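You operate a simulated robot arm through the tools that you are given. There is no shell and no other tool. Be economical: measure what you need, move in short steps, check, and stop when the job is done.

You are at the controls of a simulated robot arm. One attempt, no reset.

## Task
Dry gel cartridge 4 at 120 until it turns orange.
Fine: in the drying box, cover shut; heat off after; leave it inside. Set down upright: what you pick out.
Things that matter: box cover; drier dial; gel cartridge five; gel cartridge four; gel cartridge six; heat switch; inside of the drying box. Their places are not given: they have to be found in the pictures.

It is judged by the outcome, as a careful person would: the job done as asked, and still so three seconds after it is handed in. It fails if anything else is knocked over, pushed out of place, dropped, spilled or broken. A push-on lid holds only when it is set on centred and level and pressed home; a screw cap is set on level and turned clockwise until tight.

## Robot
A 6-joint arm with a two-finger parallel gripper, fixed in place. Base frame: the origin is at the foot of the arm, x ahead of it, y to its left, z up; the work surface is at about z = 90.4. Lengths are in cm, angles in degrees, forces in N, time in s.
With the tool pointing down near the work surface it reaches from about 24 to 64 cm from the base axis. Its first joint turns from -66.0 to 66.0 degrees. Payload 2.7 kg.
The TCP is the grasp point between the finger pads, 2.3 cm short of the fingertips. In the tool frame z runs along the fingers and y along their closing line. The gripper opens to 9.4 cm. The fingers are 3.8 cm wide and 1 cm thick; the gripper's body (5.4 by 9.6 cm) begins 3.9 cm behind the TCP.
Orientation is that of the tool frame in the base frame, as [roll, pitch, yaw] about the fixed x, y, z axes, in that order (R = Rz(yaw) Ry(pitch) Rx(roll)). With the fingers straight down and closing along the base's y, the tool's x points along the base's -x, its y along +y and its z along -z.

## Interface
- The arm moves only by the tool apply_moves. Its argument "series" is one flat list of numbers, 7 for each row, row after row: the shift along the base's x, y, z in cm, then the turn, a rotation vector about the base's x, y, z in degrees, then the finger opening in cm, from 0 to 9.4. In form: [tx, ty, tz, ax, ay, az, gripper, tx, ty, tz, ax, ay, az, gripper, ...]. A call has 1 to 10 rows; each row is the pose to reach, as a shift and turn from the pose commanded when the call began. Rows are played at 5 a second. More than 5 cm and 8.6 degrees between two rows, or a gripper value outside its range, and nothing of the call is played. A pose out of reach is approached as far as the arm can. The call stops where the force on the tool passes 90 N (or 10 N more than at its start, if that is more) or the arm is blocked; 0.2 s more then pass. The fingers move at their own pace (about 4.5 cm/s each) and stop on an object; they squeeze with about 29 N. The grip force told is the motor's: it shows also when the fingers shut on nothing. Time passes only in rows, and 0.2 s behind the last, so rows that repeat a pose let the fingers close. It gives the time, the measured TCP pose, the force on the tool (base axes), the opening and the grip force at its end, in the units of the frame above (readings bear some noise), with the torque about the TCP (base axes, N m) and any sound that the robot's microphone picked up.
- Cameras (640 x 400 px; columns grow to the right, rows downward): "scene" is fixed at [6.85, -42, 141.77]; the picture's right is [0.85, -0.53, 0.00], its down [-0.23, -0.38, -0.90] and it looks along [0.47, 0.76, -0.44] (base axes); focal length 337 px, centre (320, 200). "wrist" rides on the gripper at [8.6, 1.6, -7.4] in the tool frame; the picture's right is [-0.18, 0.98, 0.00], its down [-0.58, -0.11, -0.81] and it looks along [-0.79, -0.15, 0.59] (tool axes); focal length 243 px, centre (320, 200).
- get_image(camera): a new picture of that camera. No time passes.
- point_at(camera, pixels): for up to 12 pixels [column, row] of the newest picture of that camera ("zoom" is the newest enlarged one), the place [x, y, z] in the base frame of the surface seen there, good to about 0.2 cm. No time passes.
- close_up(camera, box): a new picture of the part [left, top, right, bottom] of that camera's present view, enlarged. No time passes.
- sign_off(): hands the job in; it is judged then, once.

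Go step by step. Measure first, check grasps and placings, and put right what went wrong. The budget is 80 turns and 34 pictures, counting those below and the enlarged ones. Unless the task says otherwise, let go and move clear before handing in, and close with one line.

The tools are called after ">>>" by a JSON object that holds its "name" and its "arguments". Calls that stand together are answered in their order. apply_moves: Moves the arm, as the interface text tells. Its arguments: {"type":"object","properties":{"series":{"type":"array","items":{"type":"number"}}},"required":["series"]} The other tools are called the same way: get_image (camera) takes a picture; point_at (camera, pixels) gives the place of the surface under pixels of a picture; close_up (camera, box) takes an enlarged picture of a part of a camera's view; sign_off () hands the job in.

At the start:

```text
t: 0.0
ee_pos: [35.73, -1.46, 127.92]
ee_rot: [-180.0, 0.0, -180.0]
contact_force: [0.9, -0.5, 0.0]
wrist_torque: [-0.03, 0.02, 0.0]
grip_width: 9.41
gripper_force: 0.0
```

scene: 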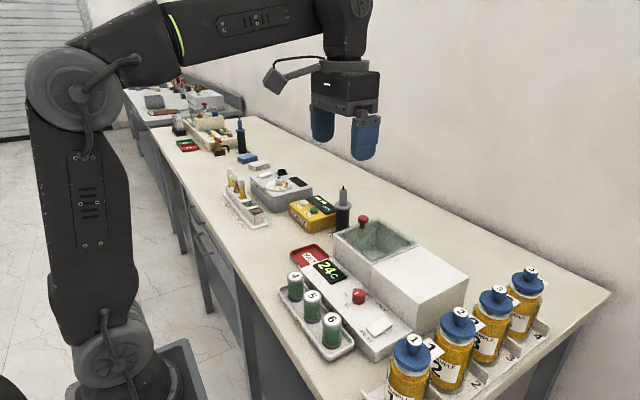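
wrist: 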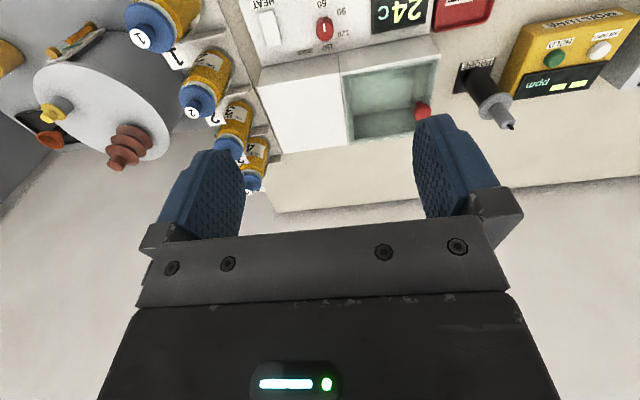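

The scene shows cartridges 4, 5, 6 in a tray (about 295,285 / 312,305 / 331,330), the drying box with its opening at (375,240), and a red dial at (358,296). I'll enlarge that area.

>>> {"name": "close_up", "arguments": {"camera": "scene", "box": [260, 200, 480, 370]}}

>>> {"name": "close_up", "arguments": {"camera": "wrist", "box": [230, 0, 500, 170]}}

```text
2.35 times, centred on (370, 285) of scene
```

zoom: 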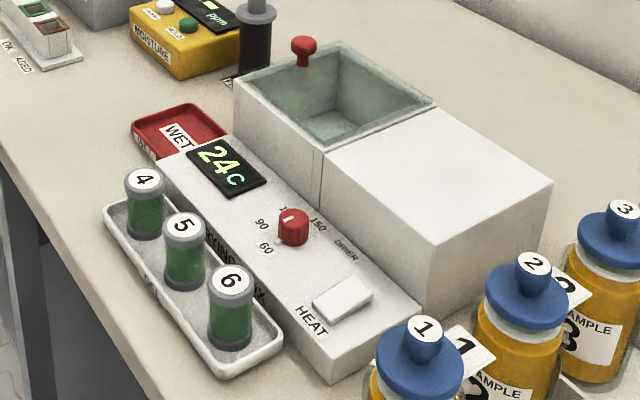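

```text
2.35 times, centred on (365, 85) of wrist
```

zoom: 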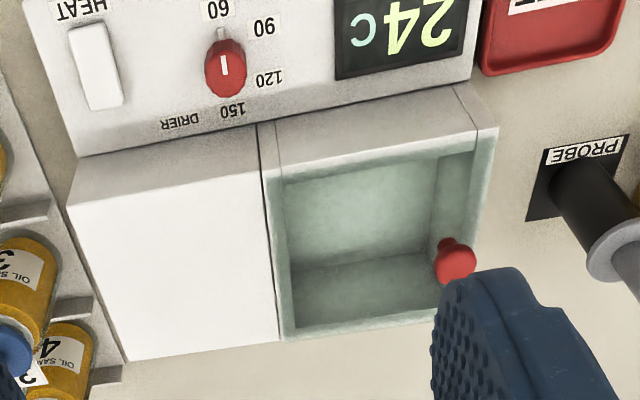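

The box mouth has greenish walls, with a red knob at its far-left edge, so it may have a glass cover. I'll measure the points to find out.

>>> {"name": "point_at", "arguments": {"camera": "zoom", "pixels": [[360, 200], [360, 290], [460, 180], [455, 250], [455, 270], [280, 150], [475, 140], [295, 335], [480, 300], [170, 250], [225, 65], [95, 65]]}}

>>> {"name": "point_at", "arguments": {"camera": "scene", "pixels": [[295, 275], [312, 294], [332, 318], [358, 290], [379, 327], [363, 217], [374, 242], [374, 255], [335, 236], [417, 245], [371, 263], [410, 285]]}}

```text
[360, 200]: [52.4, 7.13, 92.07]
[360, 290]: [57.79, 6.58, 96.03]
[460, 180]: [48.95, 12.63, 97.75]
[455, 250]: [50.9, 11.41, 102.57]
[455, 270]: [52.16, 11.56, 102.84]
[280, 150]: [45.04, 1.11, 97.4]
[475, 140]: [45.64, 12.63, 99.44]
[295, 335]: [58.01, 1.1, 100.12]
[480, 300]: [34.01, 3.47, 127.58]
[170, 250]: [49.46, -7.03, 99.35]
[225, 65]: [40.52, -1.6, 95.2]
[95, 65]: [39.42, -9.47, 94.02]
```

```text
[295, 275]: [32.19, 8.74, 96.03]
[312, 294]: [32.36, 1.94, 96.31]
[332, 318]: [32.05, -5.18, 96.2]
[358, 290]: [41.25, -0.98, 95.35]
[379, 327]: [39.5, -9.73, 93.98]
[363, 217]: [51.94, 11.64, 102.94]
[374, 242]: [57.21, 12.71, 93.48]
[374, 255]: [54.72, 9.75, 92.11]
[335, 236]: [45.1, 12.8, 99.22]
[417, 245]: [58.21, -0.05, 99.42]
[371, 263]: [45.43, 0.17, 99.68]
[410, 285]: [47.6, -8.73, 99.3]
```

The knob is at about (51.9, 11.6, 102.9) and the rim at about z = 99.4–100.1. I need a closer look to tell whether the cover slides or is hinged.

>>> {"name": "close_up", "arguments": {"camera": "scene", "box": [325, 205, 425, 270]}}

>>> {"name": "close_up", "arguments": {"camera": "scene", "box": [335, 270, 415, 350]}}

```text
6.15 times, centred on (375, 238) of scene
```

zoom: 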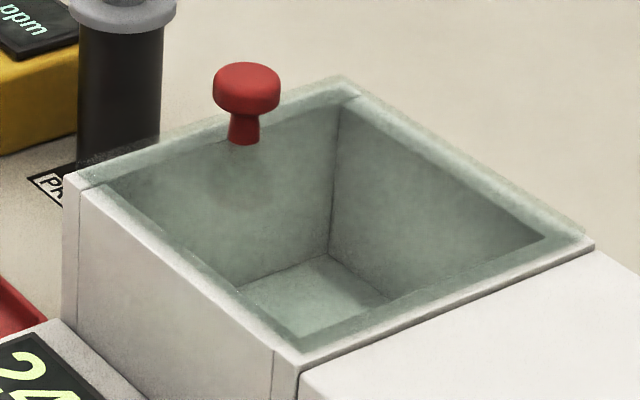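

```text
5.00 times, centred on (375, 310) of scene
```

zoom: 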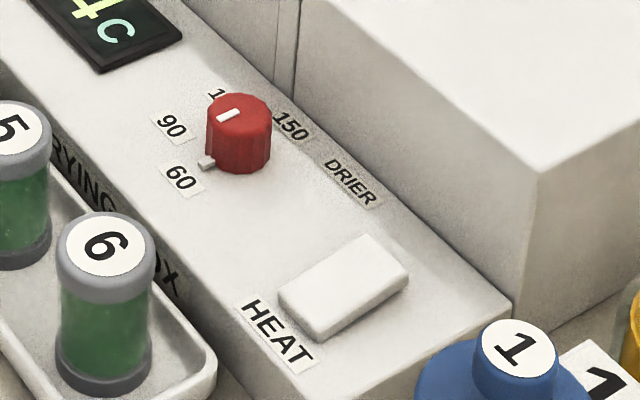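

The glass cover is shut, with its knob standing on it at the left. The dial points toward 60. Next I'll measure the labels, the switch, and the cover and cartridge edges.

>>> {"name": "point_at", "arguments": {"camera": "zoom", "pixels": [[180, 177], [171, 126], [213, 93], [292, 126], [207, 163], [238, 100], [238, 170], [285, 305], [325, 290], [400, 275], [365, 240], [420, 330]]}}

>>> {"name": "close_up", "arguments": {"camera": "wrist", "box": [300, 0, 400, 62]}}

>>> {"name": "close_up", "arguments": {"camera": "scene", "box": [270, 255, 370, 365]}}

```text
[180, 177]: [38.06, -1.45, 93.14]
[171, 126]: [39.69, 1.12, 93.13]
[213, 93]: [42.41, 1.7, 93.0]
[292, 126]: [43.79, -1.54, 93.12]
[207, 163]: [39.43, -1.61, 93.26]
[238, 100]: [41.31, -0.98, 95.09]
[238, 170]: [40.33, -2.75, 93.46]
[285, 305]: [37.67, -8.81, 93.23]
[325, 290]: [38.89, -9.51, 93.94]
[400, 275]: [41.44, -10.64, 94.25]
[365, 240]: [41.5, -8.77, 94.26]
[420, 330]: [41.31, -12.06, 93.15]
```

```text
6.40 times, centred on (350, 31) of wrist
```

zoom: 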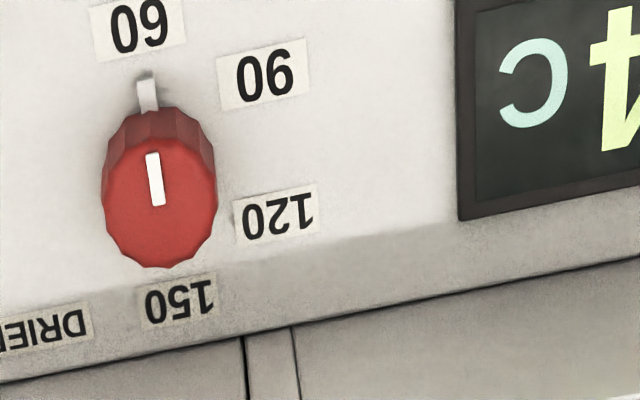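

```text
3.64 times, centred on (320, 310) of scene
```

zoom: 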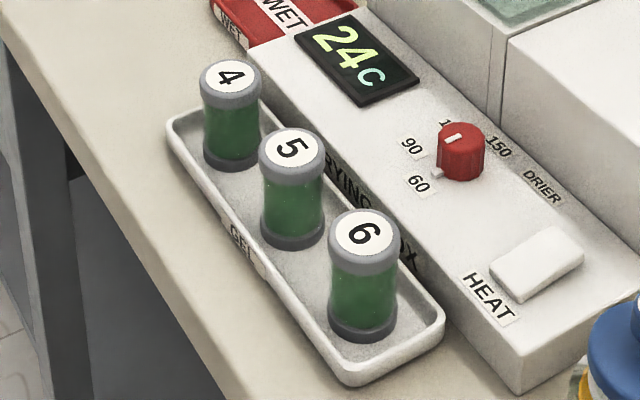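

The labels sit 60° apart around the dial centre at about (41.1, -1.5): 60 lies toward -x and 120 is 120° clockwise from it. I'll check the knob's surroundings (the probe) before reaching for the cover.

>>> {"name": "point_at", "arguments": {"camera": "scene", "pixels": [[343, 190], [342, 205], [342, 225], [359, 219], [368, 219], [363, 215], [363, 226], [350, 217]]}}

>>> {"name": "point_at", "arguments": {"camera": "zoom", "pixels": [[230, 68], [230, 97], [215, 150], [245, 130], [292, 137], [235, 165], [225, 175], [200, 130]]}}

```text
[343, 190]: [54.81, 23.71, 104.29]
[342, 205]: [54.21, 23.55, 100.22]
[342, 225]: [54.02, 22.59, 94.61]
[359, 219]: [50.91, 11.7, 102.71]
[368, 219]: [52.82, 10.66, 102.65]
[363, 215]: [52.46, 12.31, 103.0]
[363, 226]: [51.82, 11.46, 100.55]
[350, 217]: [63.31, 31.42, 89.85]
```

```text
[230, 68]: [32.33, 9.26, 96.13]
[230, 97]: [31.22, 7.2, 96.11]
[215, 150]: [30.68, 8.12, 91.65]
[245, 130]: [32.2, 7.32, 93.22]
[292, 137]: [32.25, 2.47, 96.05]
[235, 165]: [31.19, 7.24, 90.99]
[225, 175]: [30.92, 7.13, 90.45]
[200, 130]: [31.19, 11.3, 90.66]
```

The probe is clear of the knob, at y ≈ 23. The knob centre is about (52, 11.5) with its top at 103, so I'll move above it with the fingers partly open.

>>> {"name": "apply_moves", "arguments": {"series": [3.3, 2.6, 0, 0, 0, 0, 6, 6.5, 5.2, 0, 0, 0, 0, 6, 9.8, 7.8, 0, 0, 0, 0, 6, 13, 10.4, 0, 0, 0, 0, 6, 16.3, 13, 0, 0, 0, 0, 6, 16.3, 13, -4.5, 0, 0, 0, 6, 16.3, 13, -9, 0, 0, 0, 6, 16.3, 13, -13.5, 0, 0, 0, 6, 16.3, 13, -18, 0, 0, 0, 6, 16.3, 13, -20, 0, 0, 0, 6]}}

>>> {"name": "close_up", "arguments": {"camera": "scene", "box": [290, 140, 450, 270]}}

```text
t: 2.2
ee_pos: [51.96, 11.64, 107.89]
ee_rot: [180.0, 0.1, -180.0]
contact_force: [0.1, 0.1, 1.0]
wrist_torque: [0.0, -0.01, 0.01]
grip_width: 6.03
gripper_force: 0.0
out of reach, approached as far as the arm can: row 5
```

```text
3.08 times, centred on (370, 205) of scene
```

zoom: 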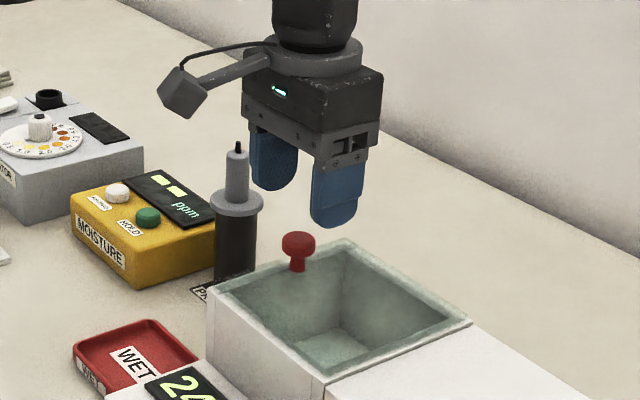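

The gripper is centred above the knob. I'll lower it until the tips are just above the glass, then close.

>>> {"name": "apply_moves", "arguments": {"series": [0, -0.1, -2.5, 0, 0, 0, 5, 0, -0.1, -4.8, 0, 0, 0, 5, 0, -0.1, -4.8, 0, 0, 0, 2, 0, -0.1, -4.8, 0, 0, 0, 1, 0, -0.1, -4.8, 0, 0, 0, 1, 0, -0.1, -4.8, 0, 0, 0, 1]}}

```text
t: 3.6
ee_pos: [52.03, 11.62, 103.09]
ee_rot: [-179.9, 0.0, 180.0]
contact_force: [-0.5, -0.3, -3.9]
wrist_torque: [-0.03, -0.53, -0.01]
grip_width: 2.51
gripper_force: 45.1
```

The knob is gripped, 2.5 cm wide. I'll try a short slide toward -y.

>>> {"name": "apply_moves", "arguments": {"series": [0, -0.5, 0, 0, 0, 0, 1, 0, -1, 0, 0, 0, 0, 1, 0, -1.5, 0, 0, 0, 0, 1]}}

>>> {"name": "close_up", "arguments": {"camera": "scene", "box": [290, 160, 450, 290]}}

```text
t: 4.4
ee_pos: [52.15, 9.89, 103.11]
ee_rot: [180.0, -0.1, 180.0]
contact_force: [-5.3, 0.6, -4.7]
wrist_torque: [0.04, -0.71, 0.02]
grip_width: 2.5
gripper_force: 44.8
```

```text
3.08 times, centred on (370, 225) of scene
```

zoom: 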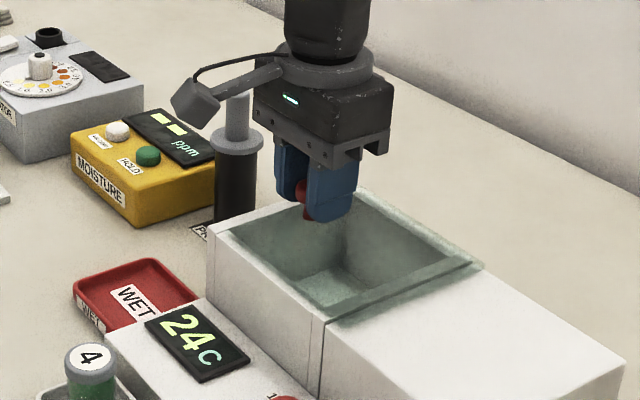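

The cover slides freely over the white block with almost no y force. I'll keep going.

>>> {"name": "apply_moves", "arguments": {"series": [-0.1, -1.2, 0, 0, 0, 0, 1, -0.1, -2.4, 0, 0, 0, 0, 1, -0.1, -3.6, 0, 0, 0, 0, 1, -0.1, -4.8, 0, 0, 0, 0, 1, -0.1, -6, 0, 0, 0, 0, 1, -0.1, -7.2, 0, 0, 0, 0, 1, -0.1, -8.4, 0, 0, 0, 0, 1, -0.1, -9.2, 0, 0, 0, 0, 1, -0.1, -9.8, 0, 0, 0, 0, 1]}}

>>> {"name": "close_up", "arguments": {"camera": "scene", "box": [310, 170, 490, 320]}}

```text
t: 6.4
ee_pos: [52.08, 0.18, 102.98]
ee_rot: [180.0, 0.1, -180.0]
contact_force: [15.7, 1.1, -10.5]
wrist_torque: [0.05, -0.49, 0.03]
grip_width: 2.49
gripper_force: 45.4
```

```text
2.67 times, centred on (400, 245) of scene
```

zoom: 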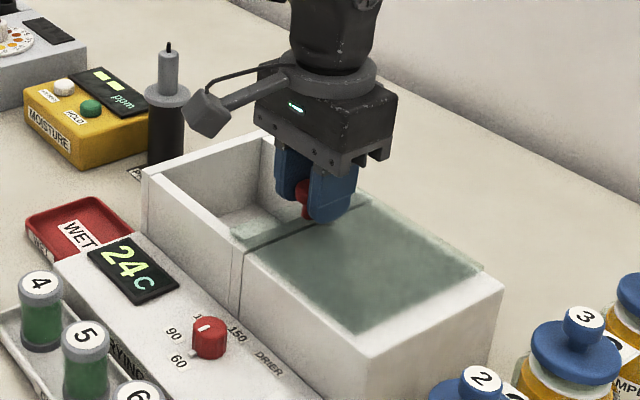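

The box is now open, with only about 1.5 cm still covered near the knob side. I'll release, rise and go above cartridge 4.

>>> {"name": "apply_moves", "arguments": {"series": [0, 0, 0, 0, 0, 0, 5.5, 0, 0, 0, 0, 0, 0, 5.5, 0, 0, 4.5, 0, 0, 0, 5.5, 0, 0, 8, 0, 0, 0, 5.5, -4, 1.6, 8, 0, 0, 0, 5.5, -8, 3.2, 8, 0, 0, 0, 5.5, -12, 4.9, 8, 0, 0, 0, 5.5, -16, 6.5, 8, 0, 0, 0, 5.5, -20.2, 8.2, 8, 0, 0, 0, 5.5, -20.2, 8.2, 4, 0, 0, 0, 5.5]}}

>>> {"name": "get_image", "arguments": {"camera": "wrist"}}

>>> {"name": "get_image", "arguments": {"camera": "scene"}}

```text
t: 8.6
ee_pos: [31.7, 8.28, 107.1]
ee_rot: [179.9, 0.0, -180.0]
contact_force: [0.0, 0.5, -0.1]
wrist_torque: [0.0, -0.03, -0.01]
grip_width: 5.5
gripper_force: 0.0
```

```text
22 pictures are left
```

wrist: 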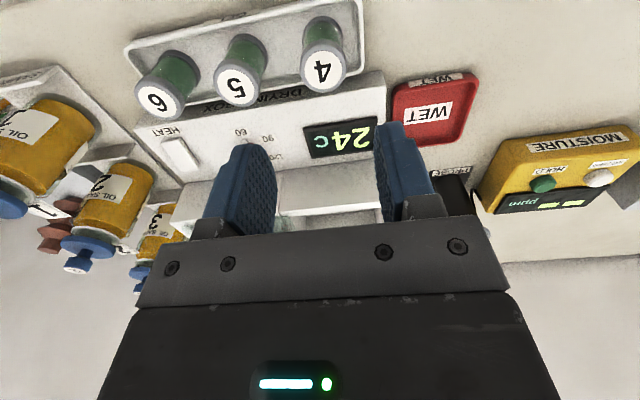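

```text
21 pictures are left
```

scene: 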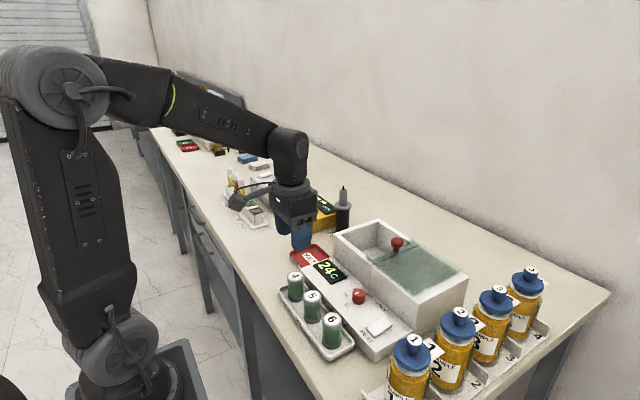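

I'll get cartridge 4's position from the wrist view.

>>> {"name": "point_at", "arguments": {"camera": "wrist", "pixels": [[322, 68], [322, 48], [322, 88], [306, 68], [340, 68], [238, 84], [320, 30], [310, 10], [355, 50]]}}

>>> {"name": "point_at", "arguments": {"camera": "scene", "pixels": [[295, 277], [289, 276], [301, 276], [295, 273], [295, 281], [365, 240], [360, 250], [380, 245]]}}

```text
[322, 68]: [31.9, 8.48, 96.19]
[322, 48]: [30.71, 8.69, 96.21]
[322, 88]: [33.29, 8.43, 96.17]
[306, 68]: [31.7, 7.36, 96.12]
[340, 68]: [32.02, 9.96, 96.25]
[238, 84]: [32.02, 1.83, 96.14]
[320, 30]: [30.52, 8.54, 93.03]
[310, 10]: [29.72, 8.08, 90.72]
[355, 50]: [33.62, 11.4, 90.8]
```

```text
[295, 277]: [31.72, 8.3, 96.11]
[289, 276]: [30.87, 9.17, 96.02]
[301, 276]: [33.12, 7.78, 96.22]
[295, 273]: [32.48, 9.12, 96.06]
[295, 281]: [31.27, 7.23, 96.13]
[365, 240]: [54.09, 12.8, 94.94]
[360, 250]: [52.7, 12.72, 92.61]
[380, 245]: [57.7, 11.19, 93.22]
```

Cartridge 4's centre is about (32.0, 8.55) with its top at 96.15. I'll descend to z = 95.0 and grip.

>>> {"name": "apply_moves", "arguments": {"series": [0.3, 0.25, -4.5, 0, 0, 0, 5.5, 0.3, 0.25, -9, 0, 0, 0, 5.5, 0.3, 0.25, -12, 0, 0, 0, 5.5, 0.3, 0.25, -12, 0, 0, 0, 3, 0.3, 0.25, -12, 0, 0, 0, 2, 0.3, 0.25, -12, 0, 0, 0, 2, 0.3, 0.25, -12, 0, 0, 0, 2]}}

```text
t: 10.2
ee_pos: [32.08, 8.65, 95.05]
ee_rot: [179.9, 0.1, 180.0]
contact_force: [0.5, -0.5, 0.0]
wrist_torque: [0.0, 0.0, -0.03]
grip_width: 3.48
gripper_force: 29.0
```

It is gripped at 3.48 cm. I'll lift it and carry it over the open box.

>>> {"name": "apply_moves", "arguments": {"series": [0, 0, 4.5, 0, 0, 0, 2, 0, 0, 9, 0, 0, 0, 2, 0, 0, 13, 0, 0, 0, 2, 4, -0.25, 13, 0, 0, 0, 2, 8, -0.5, 13, 0, 0, 0, 2, 12, -0.75, 13, 0, 0, 0, 2, 16, -1, 13, 0, 0, 0, 2, 19.6, -1.3, 13, 0, 0, 0, 2]}}

>>> {"name": "get_image", "arguments": {"camera": "scene"}}

```text
t: 12.0
ee_pos: [51.69, 7.34, 107.99]
ee_rot: [-180.0, 0.0, -180.0]
contact_force: [-0.8, 0.1, -1.0]
wrist_torque: [0.0, -0.01, -0.01]
grip_width: 3.47
gripper_force: 29.2
```

```text
20 pictures are left
```

scene: 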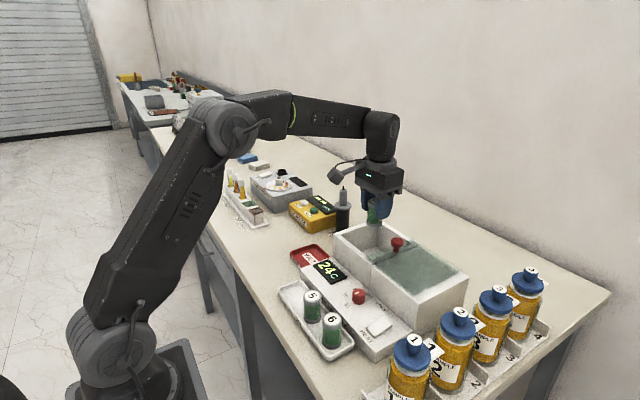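

It is held upright above the box. I'll lower it to just above the floor.

>>> {"name": "apply_moves", "arguments": {"series": [0, 0, -4, 0, 0, 0, 2, 0, 0, -8, 0, 0, 0, 2, 0, 0, -10.5, 0, 0, 0, 2, 0, 0, -11.1, 0, 0, 0, 2]}}

```text
t: 13.0
ee_pos: [51.73, 7.2, 97.08]
ee_rot: [180.0, -0.1, -180.0]
contact_force: [-0.3, 0.2, -0.3]
wrist_torque: [0.02, 0.01, 0.01]
grip_width: 3.48
gripper_force: 28.8
```

>>> {"name": "apply_moves", "arguments": {"series": [0, 0, -0.2, 0, 0, 0, 2, 0, 0, -0.4, 0, 0, 0, 2]}}

```text
t: 13.6
ee_pos: [51.69, 7.21, 96.65]
ee_rot: [-179.9, 0.0, 179.9]
contact_force: [-0.1, -0.4, -0.1]
wrist_torque: [0.0, 0.0, 0.01]
grip_width: 3.49
gripper_force: 28.9
```

There's no contact yet at 96.65, so I'll go on in small steps.

>>> {"name": "apply_moves", "arguments": {"series": [0, 0, -0.15, 0, 0, 0, 2, 0, 0, -0.3, 0, 0, 0, 2]}}

```text
t: 14.2
ee_pos: [51.87, 7.19, 96.5]
ee_rot: [-179.9, 0.2, 180.0]
contact_force: [-4.4, -3.3, 15.4]
wrist_torque: [-0.21, 0.2, -0.03]
grip_width: 3.46
gripper_force: 28.8
```

The 15 N upward force shows the cartridge is on the floor. I'll release it and rise straight up.

>>> {"name": "apply_moves", "arguments": {"series": [0, 0, 0.1, 0, 0, 0, 3, 0, 0, 0.1, 0, 0, 0, 5.5, 0, 0, 0.1, 0, 0, 0, 5.5, 0, 0, 4, 0, 0, 0, 5.5, 0, 0, 8, 0, 0, 0, 5.5, 0, 0, 12, 0, 0, 0, 5.5]}}

>>> {"name": "close_up", "arguments": {"camera": "scene", "box": [310, 190, 490, 310]}}

```text
t: 15.6
ee_pos: [51.7, 7.33, 108.4]
ee_rot: [-179.9, 0.0, -179.9]
contact_force: [-0.6, 0.4, 0.5]
wrist_torque: [-0.01, 0.0, 0.05]
grip_width: 5.51
gripper_force: 0.0
```

```text
3.33 times, centred on (400, 250) of scene
```

zoom: 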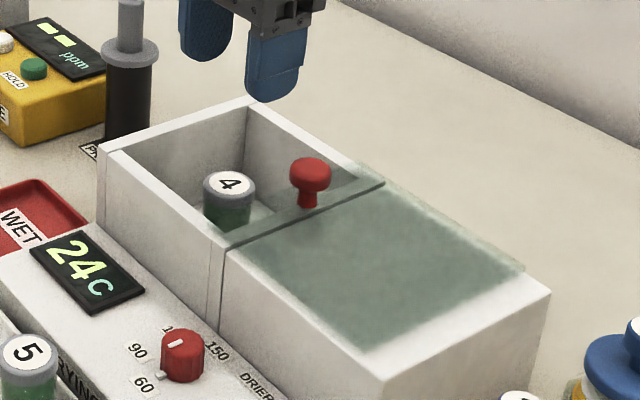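

Cartridge 4 stands upright inside the box. Next I'll grip the knob again at about (52.05, 0.15) and slide the cover shut.

>>> {"name": "apply_moves", "arguments": {"series": [0.2, -3.6, 0, 0, 0, 0, 5.5, 0.35, -7.15, 0, 0, 0, 0, 5.5, 0.35, -7.15, -3, 0, 0, 0, 5.5, 0.35, -7.15, -5.4, 0, 0, 0, 5.5, 0.35, -7.15, -5.4, 0, 0, 0, 2, 0.35, -7.15, -5.4, 0, 0, 0, 1, 0.35, -7.15, -5.4, 0, 0, 0, 1, 0.35, -7.15, -5.4, 0, 0, 0, 1]}}

```text
t: 17.4
ee_pos: [52.15, 0.19, 102.81]
ee_rot: [179.9, 0.1, 180.0]
contact_force: [0.8, 0.1, -4.3]
wrist_torque: [0.01, -0.41, 0.01]
grip_width: 2.5
gripper_force: 45.2
```

The knob is gripped, so I'll slide the cover +y back to the shut position (knob y ≈ 11.6).

>>> {"name": "apply_moves", "arguments": {"series": [0, 1.3, 0, 0, 0, 0, 1, 0, 2.6, 0, 0, 0, 0, 1, 0, 3.9, 0, 0, 0, 0, 1, 0, 5.2, 0, 0, 0, 0, 1, 0, 6.5, 0, 0, 0, 0, 1, 0, 7.8, 0, 0, 0, 0, 1, 0, 9.1, 0, 0, 0, 0, 1, 0, 10.3, 0, 0, 0, 0, 1, 0, 11, 0, 0, 0, 0, 1, 0, 11.4, 0, 0, 0, 0, 1]}}

>>> {"name": "close_up", "arguments": {"camera": "scene", "box": [310, 190, 450, 290]}}

```text
t: 19.6
ee_pos: [52.19, 11.61, 102.85]
ee_rot: [-179.9, 0.0, -180.0]
contact_force: [4.0, 0.3, -12.3]
wrist_torque: [0.0, 0.42, 0.02]
grip_width: 2.54
gripper_force: 45.2
```

```text
4.00 times, centred on (380, 240) of scene
```

zoom: 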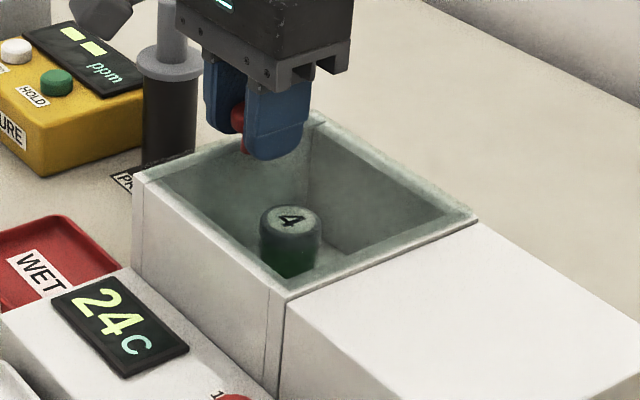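

The cover is shut with cartridge 4 visible through the glass. I'll release the knob, rise, and travel to above the dial while turning the tool +60°.

>>> {"name": "apply_moves", "arguments": {"series": [0, 0, 0, 0, 0, 0, 4.5, 0, 0, 0, 0, 0, 0, 4.5, 0, 0, 4, 0, 0, 7.5, 4.5, 0, 0, 7, 0, 0, 15, 4.5, -1.8, -2.2, 7, 0, 0, 22.5, 4.5, -3.7, -4.4, 7, 0, 0, 30, 4.5, -5.6, -6.6, 7, 0, 0, 37.5, 4.5, -7.4, -8.8, 7, 0, 0, 45, 4.5, -9.3, -11, 7, 0, 0, 52.5, 4.5, -11.15, -13.1, 7, 0, 0, 60, 4.5]}}

>>> {"name": "close_up", "arguments": {"camera": "scene", "box": [310, 220, 440, 340]}}

```text
t: 21.8
ee_pos: [40.87, -1.59, 110.02]
ee_rot: [180.0, 0.0, -119.9]
contact_force: [-0.9, 0.4, -0.1]
wrist_torque: [0.03, -0.01, 0.03]
grip_width: 4.51
gripper_force: 0.0
```

```text
3.33 times, centred on (375, 280) of scene
```

zoom: 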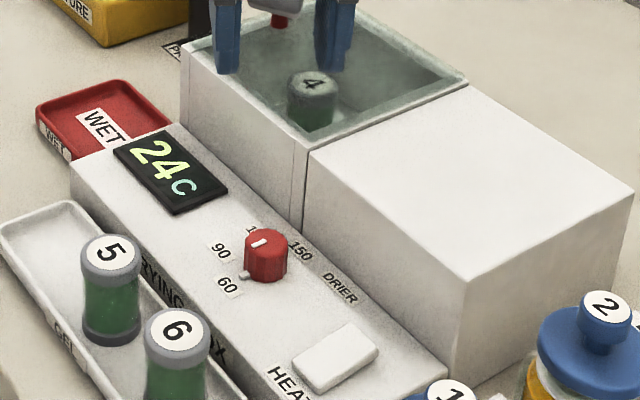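

I'll measure the dial top's edges and the glass height for clearance.

>>> {"name": "point_at", "arguments": {"camera": "zoom", "pixels": [[247, 240], [285, 243], [266, 232], [266, 250], [266, 241], [315, 145], [296, 135], [192, 45], [400, 110], [244, 275], [284, 270]]}}

```text
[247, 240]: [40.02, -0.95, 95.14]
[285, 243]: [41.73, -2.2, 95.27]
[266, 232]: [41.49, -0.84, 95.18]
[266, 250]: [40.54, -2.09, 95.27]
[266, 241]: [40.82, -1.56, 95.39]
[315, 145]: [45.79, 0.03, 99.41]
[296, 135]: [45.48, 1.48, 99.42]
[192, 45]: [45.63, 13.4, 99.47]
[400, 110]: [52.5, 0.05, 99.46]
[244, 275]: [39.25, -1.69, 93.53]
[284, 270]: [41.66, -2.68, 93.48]
```

The dial centre is about (40.95, -1.5), its top is at 95.25, and the glass is at 99.5. With the TCP at z = 96.3 the gripper body clears by 0.7 cm, so I'll descend and grip.

>>> {"name": "apply_moves", "arguments": {"series": [0.05, 0.1, -4.5, 0, 0, 0, 4.5, 0.05, 0.1, -9, 0, 0, 0, 4.5, 0.05, 0.1, -12, 0, 0, 0, 4.5, 0.05, 0.1, -13.7, 0, 0, 0, 4.5, 0.05, 0.1, -13.7, 0, 0, 0, 2, 0.05, 0.1, -13.7, 0, 0, 0, 1, 0.05, 0.1, -13.7, 0, 0, 0, 1]}}

```text
t: 22.7
ee_pos: [41.52, -1.68, 99.31]
ee_rot: [-178.2, 0.8, -119.9]
contact_force: [-17.8, -1.0, 20.4]
wrist_torque: [0.05, -0.43, 0.02]
grip_width: 3.85
gripper_force: 0.0
stopped in row 4: the force on the tool passed its limit at 117 N (the readings are from after the stop); the commanded pose is now the measured one
```

The arm stopped with the force over its limit at TCP z = 99.3, so something touched early. I'll look before moving.

>>> {"name": "close_up", "arguments": {"camera": "scene", "box": [290, 180, 450, 340]}}

>>> {"name": "get_image", "arguments": {"camera": "wrist"}}

```text
2.50 times, centred on (370, 260) of scene
```

zoom: 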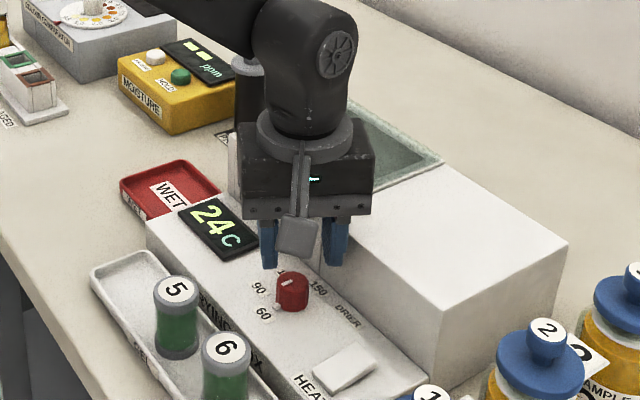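

```text
15 pictures are left
```

wrist: 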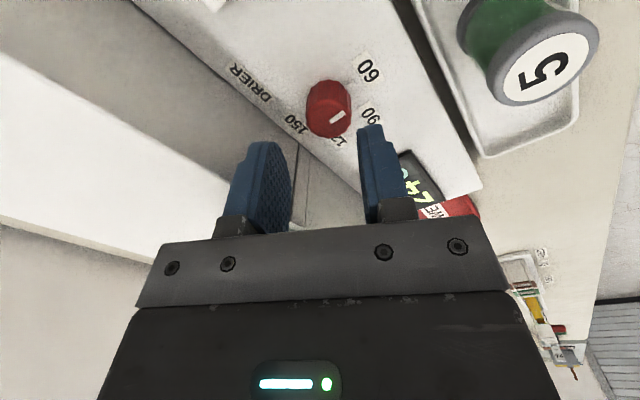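

The finger on the box side caught the box's front edge; 4.5 cm was too wide an opening at this angle. I'll rise, straighten, narrow to 3.4 cm and check that nothing moved.

>>> {"name": "apply_moves", "arguments": {"series": [-0.3, 0, 1.5, 0, 0, 0, 4.5, -0.6, 0.1, 5, 0, 0, 0, 3.4, -0.6, 0.1, 8, 0, 0, 0, 3.4, -0.6, 0.1, 8, 0, 0, 0, 3.4]}}

>>> {"name": "close_up", "arguments": {"camera": "scene", "box": [310, 190, 490, 340]}}

```text
t: 23.7
ee_pos: [41.11, -1.75, 107.29]
ee_rot: [-178.1, 0.8, -120.0]
contact_force: [0.4, -0.4, 0.3]
wrist_torque: [-0.02, -0.01, 0.03]
grip_width: 3.37
gripper_force: 0.1
```

```text
2.67 times, centred on (400, 265) of scene
```

zoom: 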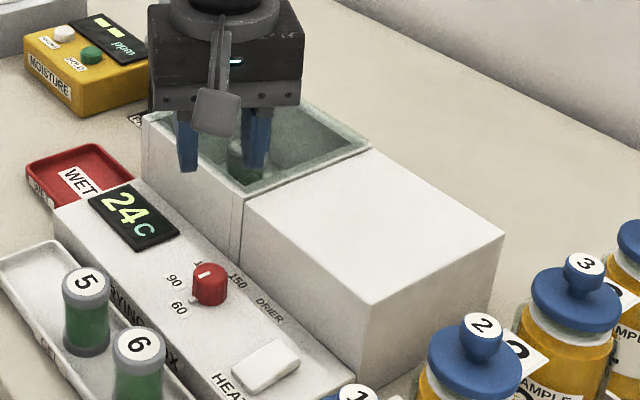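

The box, cover and bottles look unmoved. The tool is tilted about 2°, so I'll level it and re-centre at (40.9, -1.5), then descend in part to check clearance.

>>> {"name": "apply_moves", "arguments": {"series": [-0.2, 0.25, 0, 0.26, 2.05, 0, 3.4, -0.2, 0.25, 0, 0.26, 2.05, 0, 3.4]}}

```text
t: 24.3
ee_pos: [40.86, -1.48, 107.11]
ee_rot: [179.8, 0.0, -120.1]
contact_force: [0.2, -0.5, 0.4]
wrist_torque: [0.01, 0.03, 0.01]
grip_width: 3.41
gripper_force: 0.0
```

>>> {"name": "apply_moves", "arguments": {"series": [0, 0, -3, 0, 0, 0, 3.4, 0, 0, -4.5, 0, 0, 0, 3.4, 0, 0, -5.2, 0, 0, 0, 3.4, 0, 0, -5.6, 0, 0, 0, 3.4, 0, 0, -6.0, 0, 0, 0, 3.4]}}

>>> {"name": "get_image", "arguments": {"camera": "wrist"}}

```text
t: 25.5
ee_pos: [40.77, -1.38, 101.21]
ee_rot: [179.9, 0.0, -120.0]
contact_force: [-0.5, 0.5, -0.4]
wrist_torque: [0.04, 0.0, 0.01]
grip_width: 3.42
gripper_force: 0.1
```

```text
13 pictures are left
```

wrist: 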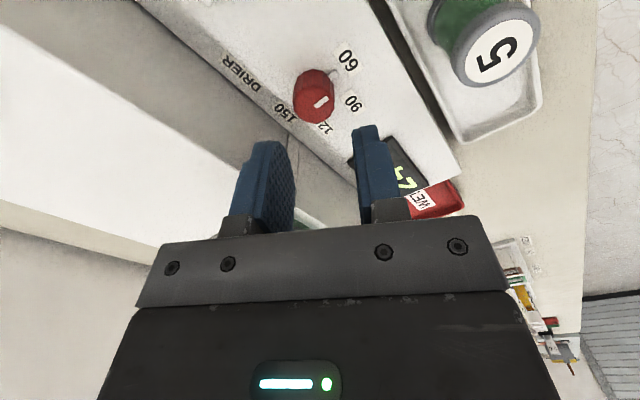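

No contact with the tips now below the rim. I'll continue down to 96.4 in small steps.

>>> {"name": "apply_moves", "arguments": {"series": [0.1, -0.1, -1, 0, 0, 0, 3.4, 0.1, -0.1, -2, 0, 0, 0, 3.4, 0.1, -0.1, -3, 0, 0, 0, 3.4, 0.1, -0.1, -3.6, 0, 0, 0, 3.4, 0.1, -0.1, -4, 0, 0, 0, 3.4, 0.1, -0.1, -4.4, 0, 0, 0, 3.4, 0.1, -0.1, -4.7, 0, 0, 0, 3.4]}}

```text
t: 27.1
ee_pos: [40.95, -1.44, 96.52]
ee_rot: [179.9, -0.1, -120.0]
contact_force: [0.1, 0.5, 0.4]
wrist_torque: [0.01, 0.0, 0.01]
grip_width: 3.39
gripper_force: 0.1
```

Clear, with no contact. I'll close on the dial.

>>> {"name": "apply_moves", "arguments": {"series": [0, 0, -0.1, 0, 0, 0, 2, 0, 0, -0.1, 0, 0, 0, 1.5, 0, 0, -0.1, 0, 0, 0, 1.5, 0, 0, -0.1, 0, 0, 0, 1.5]}}

```text
t: 28.1
ee_pos: [41.19, -1.51, 96.58]
ee_rot: [-179.8, 0.2, -120.1]
contact_force: [21.0, -17.6, 1.7]
wrist_torque: [-0.3, -0.31, 0.03]
grip_width: 2.49
gripper_force: 45.0
```

It's gripped with a side load of (21, -17.6) N, so the dial's centre is slightly toward +x/-y. I'll shift a little to relieve that.

>>> {"name": "apply_moves", "arguments": {"series": [0.15, -0.12, 0, 0, 0, 0, 1.5, 0.15, -0.12, 0, 0, 0, 0, 1.5]}}

```text
t: 28.7
ee_pos: [41.19, -1.52, 96.46]
ee_rot: [-180.0, 0.0, -120.0]
contact_force: [11.8, -8.8, 11.4]
wrist_torque: [-0.2, -0.49, -0.01]
grip_width: 2.46
gripper_force: 44.7
```

>>> {"name": "apply_moves", "arguments": {"series": [0.17, -0.12, 0, 0, 0, 0, 1.5, 0.17, -0.12, 0, 0, 0, -7.5, 1.5, 0.17, -0.12, 0, 0, 0, -15, 1.5, 0.17, -0.12, 0, 0, 0, -22.5, 1.5, 0.17, -0.12, 0, 0, 0, -30, 1.5]}}

```text
t: 29.9
ee_pos: [41.21, -1.62, 96.44]
ee_rot: [179.9, -0.1, -150.1]
contact_force: [-11.0, 8.4, 30.3]
wrist_torque: [0.25, 0.3, -0.01]
grip_width: 2.51
gripper_force: 45.1
```

The turn went with little torque but with 30 N upward force. I'll check the view.

>>> {"name": "close_up", "arguments": {"camera": "scene", "box": [310, 220, 420, 330]}}

```text
3.64 times, centred on (365, 275) of scene
```

zoom: 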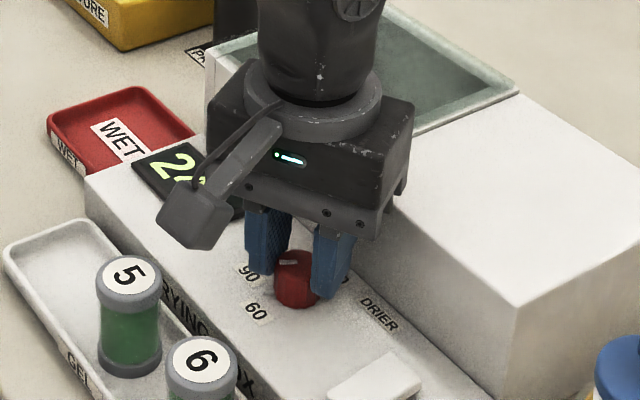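

The dial's mark is turning with the gripper. I'll relieve the load slightly and turn on another 80°.

>>> {"name": "apply_moves", "arguments": {"series": [-0.12, 0.1, 0.1, 0, 0, -8, 1.5, -0.12, 0.1, 0.1, 0, 0, -16, 1.5, -0.12, 0.1, 0.1, 0, 0, -24, 1.5, -0.12, 0.1, 0.1, 0, 0, -32, 1.5, -0.12, 0.1, 0.1, 0, 0, -40, 1.5, -0.12, 0.1, 0.1, 0, 0, -48, 1.5, -0.12, 0.1, 0.1, 0, 0, -56, 1.5, -0.12, 0.1, 0.1, 0, 0, -64, 1.5, -0.12, 0.1, 0.1, 0, 0, -72, 1.5, -0.12, 0.1, 0.1, 0, 0, -80, 1.5]}}

```text
t: 32.1
ee_pos: [41.11, -1.75, 96.48]
ee_rot: [-179.9, 0.0, 129.8]
contact_force: [10.1, -29.0, -6.6]
wrist_torque: [-0.38, -0.08, 0.04]
grip_width: 2.48
gripper_force: 44.5
```

>>> {"name": "apply_moves", "arguments": {"series": [0.1, -0.25, 0, 0, 0, -5, 1.5, 0.1, -0.25, 0, 0, 0, -10, 1.5, 0.1, -0.25, 0, 0, 0, -10, 1.5]}}

```text
t: 32.9
ee_pos: [41.1, -1.83, 96.47]
ee_rot: [-179.8, -0.2, 120.0]
contact_force: [-11.2, -6.7, 1.3]
wrist_torque: [-1.21, -0.15, 0.0]
grip_width: 2.5
gripper_force: 44.8
```

The turn of -120° is complete. I'll release to 3.4 and rise straight, then check the dial.

>>> {"name": "apply_moves", "arguments": {"series": [0, 0.05, 0, 0, 0, 0, 3.3, 0, 0.05, 0, 0, 0, 0, 3.3, 0, 0.05, 3, 0, 0, 0, 3.3, 0, 0.05, 7, 0, 0, 0, 3.3, 0, 0.05, 10, 0, 0, 8, 3.3, -1, -2, 13, 0, 0, 16, 3.3, -2, -4, 13, 0, 0, 24, 3.3, -2, -6, 13, 0, 0, 32, 3.3, -2, -8, 13, 0, 0, 40, 3.3]}}

>>> {"name": "close_up", "arguments": {"camera": "scene", "box": [310, 220, 430, 350]}}

```text
t: 34.9
ee_pos: [39.07, -9.83, 109.48]
ee_rot: [179.9, 0.0, 160.0]
contact_force: [0.1, -0.2, 0.6]
wrist_torque: [-0.01, -0.06, 0.02]
grip_width: 3.32
gripper_force: 0.0
```

```text
3.08 times, centred on (370, 285) of scene
```

zoom: 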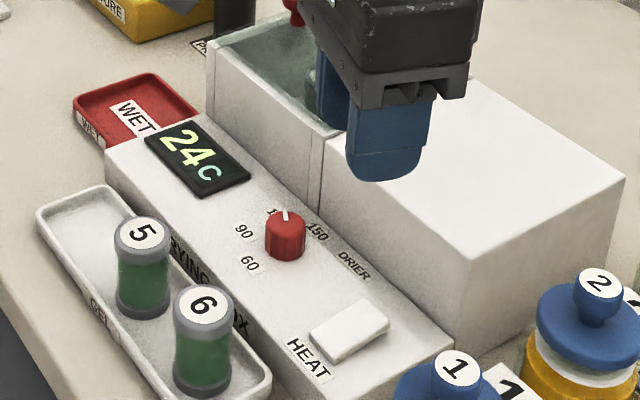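

The mark now points toward "1.." behind the dial (284,212). I'll measure its direction and the heat switch.

>>> {"name": "point_at", "arguments": {"camera": "zoom", "pixels": [[283, 211], [287, 220], [286, 218], [267, 220], [303, 222], [312, 337], [325, 345], [385, 325], [365, 302], [350, 325], [335, 340], [372, 312]]}}

>>> {"name": "get_image", "arguments": {"camera": "wrist"}}

```text
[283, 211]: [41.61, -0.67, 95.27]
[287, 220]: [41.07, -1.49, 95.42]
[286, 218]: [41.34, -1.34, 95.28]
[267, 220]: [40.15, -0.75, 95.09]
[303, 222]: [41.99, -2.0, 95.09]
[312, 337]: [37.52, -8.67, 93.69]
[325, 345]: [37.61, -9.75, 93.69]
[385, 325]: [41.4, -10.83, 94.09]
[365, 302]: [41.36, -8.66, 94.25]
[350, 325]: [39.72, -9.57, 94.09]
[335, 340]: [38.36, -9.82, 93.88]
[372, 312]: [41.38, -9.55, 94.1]
```

```text
10 pictures are left
```

wrist: 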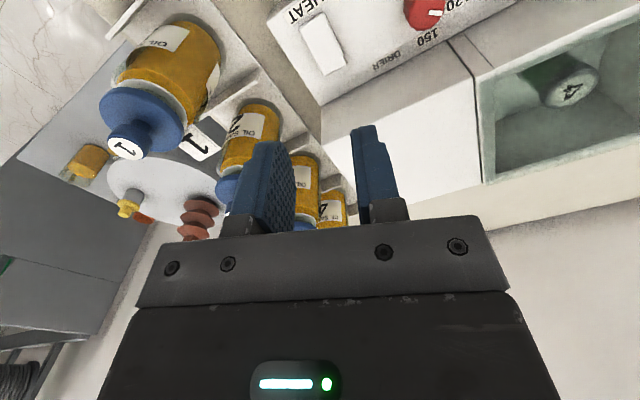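

The mark points at about 58° (120 is at 60°), so the dial is good. The rocker's far end (x ≈ 41.4, z 94.2) stands up, so pressing that end should turn it on. I'll check the bottle's distance first.

>>> {"name": "point_at", "arguments": {"camera": "wrist", "pixels": [[125, 147], [150, 110], [170, 70], [195, 100], [235, 180], [200, 140], [245, 125]]}}

```text
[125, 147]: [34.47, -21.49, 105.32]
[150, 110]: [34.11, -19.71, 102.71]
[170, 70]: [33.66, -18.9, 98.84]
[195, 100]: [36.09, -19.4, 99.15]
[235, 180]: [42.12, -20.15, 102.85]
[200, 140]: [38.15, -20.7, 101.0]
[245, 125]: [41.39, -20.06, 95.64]
```

The bottles stay at y < -18, so there's clearance. I'll straighten the yaw, close the fingers and descend above the rocker's far end.

>>> {"name": "apply_moves", "arguments": {"series": [1.2, 0.1, 0, 0, 0, 7, 0, 2.4, 0.1, 0, 0, 0, 14, 0, 2.4, 0.1, -3, 0, 0, 20, 0, 2.4, 0.1, -6, 0, 0, 20, 0, 2.4, 0.1, -9, 0, 0, 20, 0, 2.4, 0.1, -11.5, 0, 0, 20, 0, 2.4, 0.1, -12.3, 0, 0, 20, 0]}}

```text
t: 36.5
ee_pos: [41.76, -9.71, 97.15]
ee_rot: [179.8, 0.1, 180.0]
contact_force: [-0.2, -0.1, -0.7]
wrist_torque: [0.02, 0.02, 0.01]
grip_width: 0.01
gripper_force: 28.6
```

Tips are at about 94.85. I'll press down in small steps.

>>> {"name": "apply_moves", "arguments": {"series": [0, 0, -0.3, 0, 0, 0, 0, 0, 0, -0.6, 0, 0, 0, 0, 0, 0, -0.9, 0, 0, 0, 0, 0, 0, -1.1, 0, 0, 0, 0]}}

```text
t: 37.5
ee_pos: [41.66, -9.68, 96.36]
ee_rot: [179.9, 0.3, 179.9]
contact_force: [-1.9, 5.3, 24.6]
wrist_torque: [0.11, 0.52, -0.2]
grip_width: 0.0
gripper_force: 28.4
```

There's 24.6 N of contact but no click yet. I'll press a bit more.

>>> {"name": "apply_moves", "arguments": {"series": [0, 0, -0.2, 0, 0, 0, 0, 0, 0, -0.4, 0, 0, 0, 0]}}

>>> {"name": "close_up", "arguments": {"camera": "scene", "box": [310, 220, 430, 350]}}

```text
t: 38.1
ee_pos: [41.74, -9.84, 96.33]
ee_rot: [180.0, 0.7, -179.9]
contact_force: [-13.5, 8.4, 67.1]
wrist_torque: [0.21, 1.57, -0.06]
grip_width: 0.0
gripper_force: 29.2
```

```text
3.08 times, centred on (370, 285) of scene
```

zoom: 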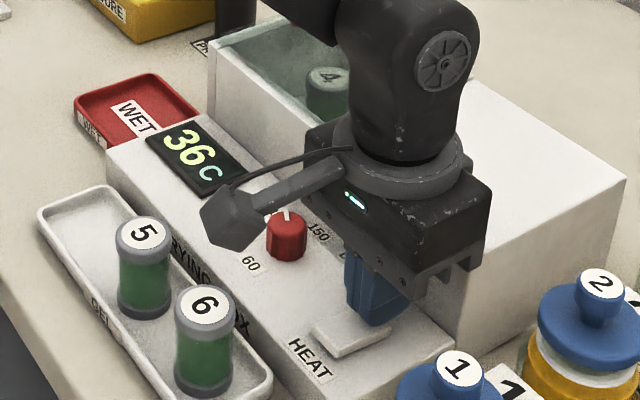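

The display reads 36 °C, so the heat is on. I'll lift and hover over the rocker's near end, ready to switch off, while it heats.

>>> {"name": "apply_moves", "arguments": {"series": [0, 0, 1, 0, 0, 0, 0, 0, 0, 3, 0, 0, 0, 0, -2.2, 0, 3, 0, 0, 0, 0, -4.5, 0.1, 3, 0, 0, 0, 0, -4.5, 0.1, 2, 0, -0.7, 0, 0]}}

>>> {"name": "close_up", "arguments": {"camera": "scene", "box": [310, 200, 430, 350]}}

```text
t: 39.3
ee_pos: [37.09, -9.61, 97.64]
ee_rot: [179.9, 0.7, 180.0]
contact_force: [-0.2, 0.2, 0.4]
wrist_torque: [-0.02, -0.01, 0.01]
grip_width: 0.0
gripper_force: 28.7
```

```text
2.67 times, centred on (370, 275) of scene
```

zoom: 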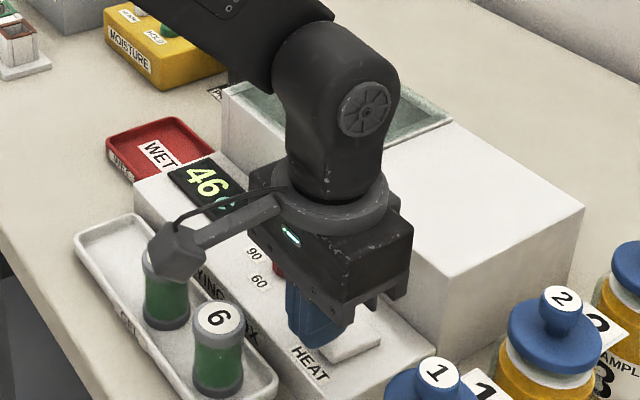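

The arm hides the cartridge here and the display reads 46 °C. I'll rise to the earlier pose from which the wrist camera saw the cartridge.

>>> {"name": "apply_moves", "arguments": {"series": [0, 0, 3, 0, 0.7, -5, 0, 0, 0, 6, 0, 0.7, -10, 0, 0.5, 0, 9, 0, 0.7, -15, 0, 1.5, 0, 12, 0, 0.7, -22, 0, 1.5, 0, 12, 0, 0.7, -30, 0, 1.5, 0, 12, 0, 0.7, -30, 0, 1.5, 0, 12, 0, 0.7, -30, 0, 1.5, 0, 12, 0, 0.7, -30, 0, 1.5, 0, 12, 0, 0.7, -30, 0, 1.5, 0, 12, 0, 0.7, -30, 0]}}

>>> {"name": "apply_moves", "arguments": {"series": [0, 0, 0, 0, 0, 0, 0, 0, 0, 0, 0, 0, 0, 0, 0, 0, 0, 0, 0, 0, 0, 0, 0, 0, 0, 0, 0, 0, 0, 0, 0, 0, 0, 0, 0, 0, 0, 0, 0, 0, 0, 0, 0, 0, 0, 0, 0, 0, 0, 0, 0, 0, 0, 0, 0, 0, 0, 0, 0, 0, 0, 0, 0, 0, 0, 0, 0, 0, 0, 0]}}

>>> {"name": "get_image", "arguments": {"camera": "wrist"}}

```text
t: 41.5
ee_pos: [38.52, -9.6, 109.78]
ee_rot: [-180.0, 0.0, 150.0]
contact_force: [-0.1, 0.4, -0.4]
wrist_torque: [-0.03, -0.02, 0.03]
grip_width: 0.0
gripper_force: 28.8
```

```text
t: 43.7
ee_pos: [38.52, -9.4, 109.63]
ee_rot: [-179.9, -0.1, 150.0]
contact_force: [0.0, 0.6, 0.8]
wrist_torque: [0.02, 0.05, 0.01]
grip_width: 0.0
gripper_force: 29.0
```

```text
7 pictures are left
```

wrist: 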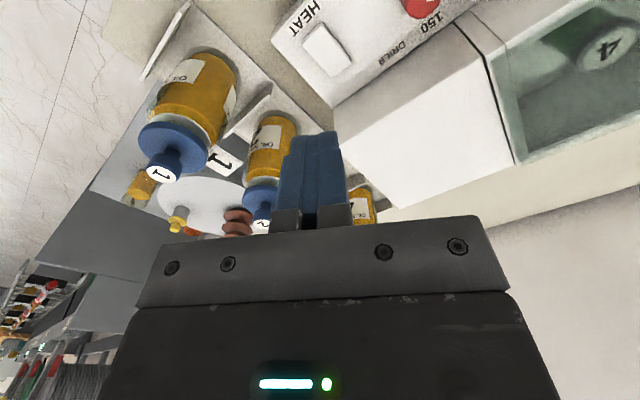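

The cartridge is still green at (570,40). I'll move slightly to -y and wait, then use the scene camera, which shows both the temperature and the colour.

>>> {"name": "apply_moves", "arguments": {"series": [0, -2, 1, 0, 0, 8, 0, 0, -4, 2, 0, 0, 16, 0, 0, -4, 2, 0, 0, 24, 0, 0, -4, 2, 0, 0, 30, 0, 0, -4, 2, 0, 0, 30, 0, 0, -4, 2, 0, 0, 30, 0, 0, -4, 2, 0, 0, 30, 0, 0, -4, 2, 0, 0, 30, 0, 0, -4, 2, 0, 0, 30, 0, 0, -4, 2, 0, 0, 30, 0]}}

>>> {"name": "close_up", "arguments": {"camera": "scene", "box": [310, 200, 430, 300]}}

```text
t: 45.9
ee_pos: [38.67, -13.59, 111.61]
ee_rot: [-179.9, 0.0, 180.0]
contact_force: [-0.2, -0.3, -0.8]
wrist_torque: [-0.02, -0.01, 0.0]
grip_width: 0.0
gripper_force: 29.1
```

```text
4.00 times, centred on (370, 250) of scene
```

zoom: 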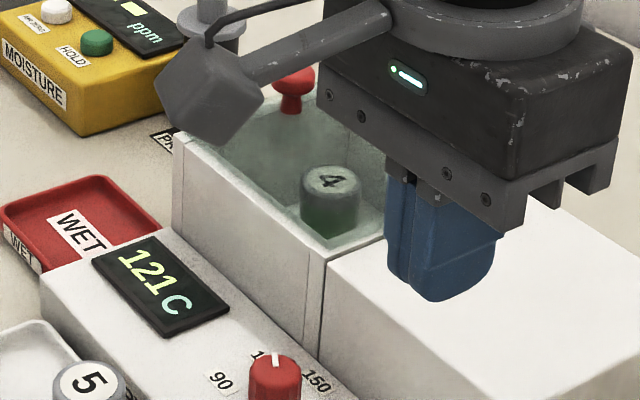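

The display is at 121 °C, with good views of the display and cartridge 4, which is still green. I'll wait 4 s and look again.

>>> {"name": "apply_moves", "arguments": {"series": [0, 0, 0, 0, 0, 0, 0, 0, 0, 0, 0, 0, 0, 0, 0, 0, 0, 0, 0, 0, 0, 0, 0, 0, 0, 0, 0, 0, 0, 0, 0, 0, 0, 0, 0, 0, 0, 0, 0, 0, 0, 0, 0, 0, 0, 0, 0, 0, 0, 0, 0, 0, 0, 0, 0, 0, 0, 0, 0, 0, 0, 0, 0, 0, 0, 0, 0, 0, 0, 0]}}

>>> {"name": "apply_moves", "arguments": {"series": [0, 0, 0, 0, 0, 0, 0, 0, 0, 0, 0, 0, 0, 0, 0, 0, 0, 0, 0, 0, 0, 0, 0, 0, 0, 0, 0, 0, 0, 0, 0, 0, 0, 0, 0, 0, 0, 0, 0, 0, 0, 0, 0, 0, 0, 0, 0, 0, 0, 0, 0, 0, 0, 0, 0, 0, 0, 0, 0, 0, 0, 0, 0, 0, 0, 0, 0, 0, 0, 0]}}

>>> {"name": "close_up", "arguments": {"camera": "scene", "box": [310, 200, 430, 300]}}

```text
t: 48.1
ee_pos: [38.5, -13.64, 111.74]
ee_rot: [-179.9, 0.0, -180.0]
contact_force: [0.6, 0.1, 1.4]
wrist_torque: [0.03, 0.0, 0.0]
grip_width: 0.0
gripper_force: 29.5
```

```text
t: 50.3
ee_pos: [38.63, -13.65, 111.8]
ee_rot: [-179.9, 0.0, -180.0]
contact_force: [0.3, -0.8, -0.4]
wrist_torque: [0.04, -0.02, 0.03]
grip_width: 0.0
gripper_force: 28.9
```

```text
4.00 times, centred on (370, 250) of scene
```

zoom: 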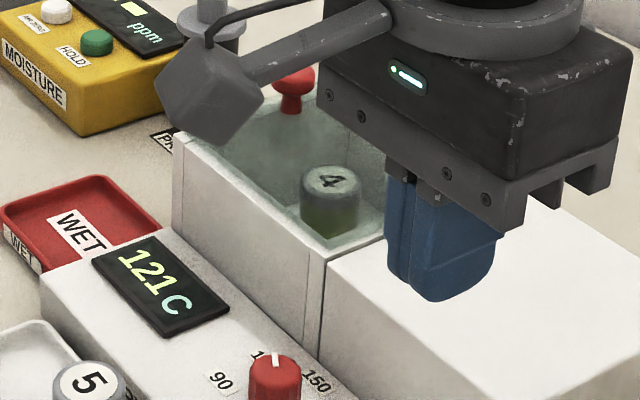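

It's now turning olive at (328,220). I'll wait about 6.6 s more.

>>> {"name": "apply_moves", "arguments": {"series": [0, 0, 0, 0, 0, 0, 0, 0, 0, 0, 0, 0, 0, 0, 0, 0, 0, 0, 0, 0, 0, 0, 0, 0, 0, 0, 0, 0, 0, 0, 0, 0, 0, 0, 0, 0, 0, 0, 0, 0, 0, 0, 0, 0, 0, 0, 0, 0, 0, 0, 0, 0, 0, 0, 0, 0, 0, 0, 0, 0, 0, 0, 0, 0, 0, 0, 0, 0, 0, 0]}}

>>> {"name": "apply_moves", "arguments": {"series": [0, 0, 0, 0, 0, 0, 0, 0, 0, 0, 0, 0, 0, 0, 0, 0, 0, 0, 0, 0, 0, 0, 0, 0, 0, 0, 0, 0, 0, 0, 0, 0, 0, 0, 0, 0, 0, 0, 0, 0, 0, 0, 0, 0, 0, 0, 0, 0, 0, 0, 0, 0, 0, 0, 0, 0, 0, 0, 0, 0, 0, 0, 0, 0, 0, 0, 0, 0, 0, 0]}}

>>> {"name": "apply_moves", "arguments": {"series": [0, 0, 0, 0, 0, 0, 0, 0, 0, 0, 0, 0, 0, 0, 0, 0, 0, 0, 0, 0, 0, 0, 0, 0, 0, 0, 0, 0, 0, 0, 0, 0, 0, 0, 0, 0, 0, 0, 0, 0, 0, 0, 0, 0, 0, 0, 0, 0, 0, 0, 0, 0, 0, 0, 0, 0, 0, 0, 0, 0, 0, 0, 0, 0, 0, 0, 0, 0, 0, 0]}}

>>> {"name": "close_up", "arguments": {"camera": "scene", "box": [310, 200, 430, 300]}}

```text
t: 52.5
ee_pos: [38.59, -13.61, 111.7]
ee_rot: [-179.9, -0.1, 180.0]
contact_force: [0.0, 0.6, -0.5]
wrist_torque: [-0.01, -0.01, -0.01]
grip_width: 0.0
gripper_force: 29.2
```

```text
t: 54.7
ee_pos: [38.68, -13.69, 111.63]
ee_rot: [-179.9, 0.0, -180.0]
contact_force: [-0.1, -0.1, -0.2]
wrist_torque: [0.02, 0.01, 0.0]
grip_width: 0.0
gripper_force: 29.1
```

```text
t: 56.9
ee_pos: [38.53, -13.52, 111.68]
ee_rot: [-179.9, 0.1, 180.0]
contact_force: [-0.2, 0.1, 0.1]
wrist_torque: [-0.03, 0.01, 0.0]
grip_width: 0.01
gripper_force: 28.4
```

```text
4.00 times, centred on (370, 250) of scene
```

zoom: 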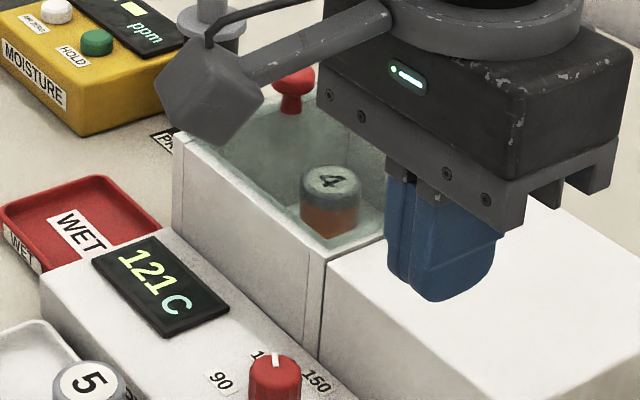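

The gel is clearly orange at (330,215). I'll go and press the rocker's near end to switch off.

>>> {"name": "apply_moves", "arguments": {"series": [-0.7, 2, -4, 0, 0, 0, 0, -1.4, 4, -8, 0, 0, 0, 0, -1.4, 4, -12.4, 0, 0, 0, 0, -1.4, 4, -14.5, 0, 0, 0, 0, -1.4, 4, -15, 0, 0, 0, 0, -1.4, 4, -15.3, 0, 0, 0, 0, -1.4, 4, -15.6, 0, 0, 0, 0, -1.4, 4, -15.8, 0, 0, 0, 0]}}

```text
t: 58.7
ee_pos: [37.2, -9.64, 96.36]
ee_rot: [-180.0, 0.2, 180.0]
contact_force: [-21.2, 7.2, 48.4]
wrist_torque: [0.18, -0.47, -0.14]
grip_width: 0.0
gripper_force: 29.3
```

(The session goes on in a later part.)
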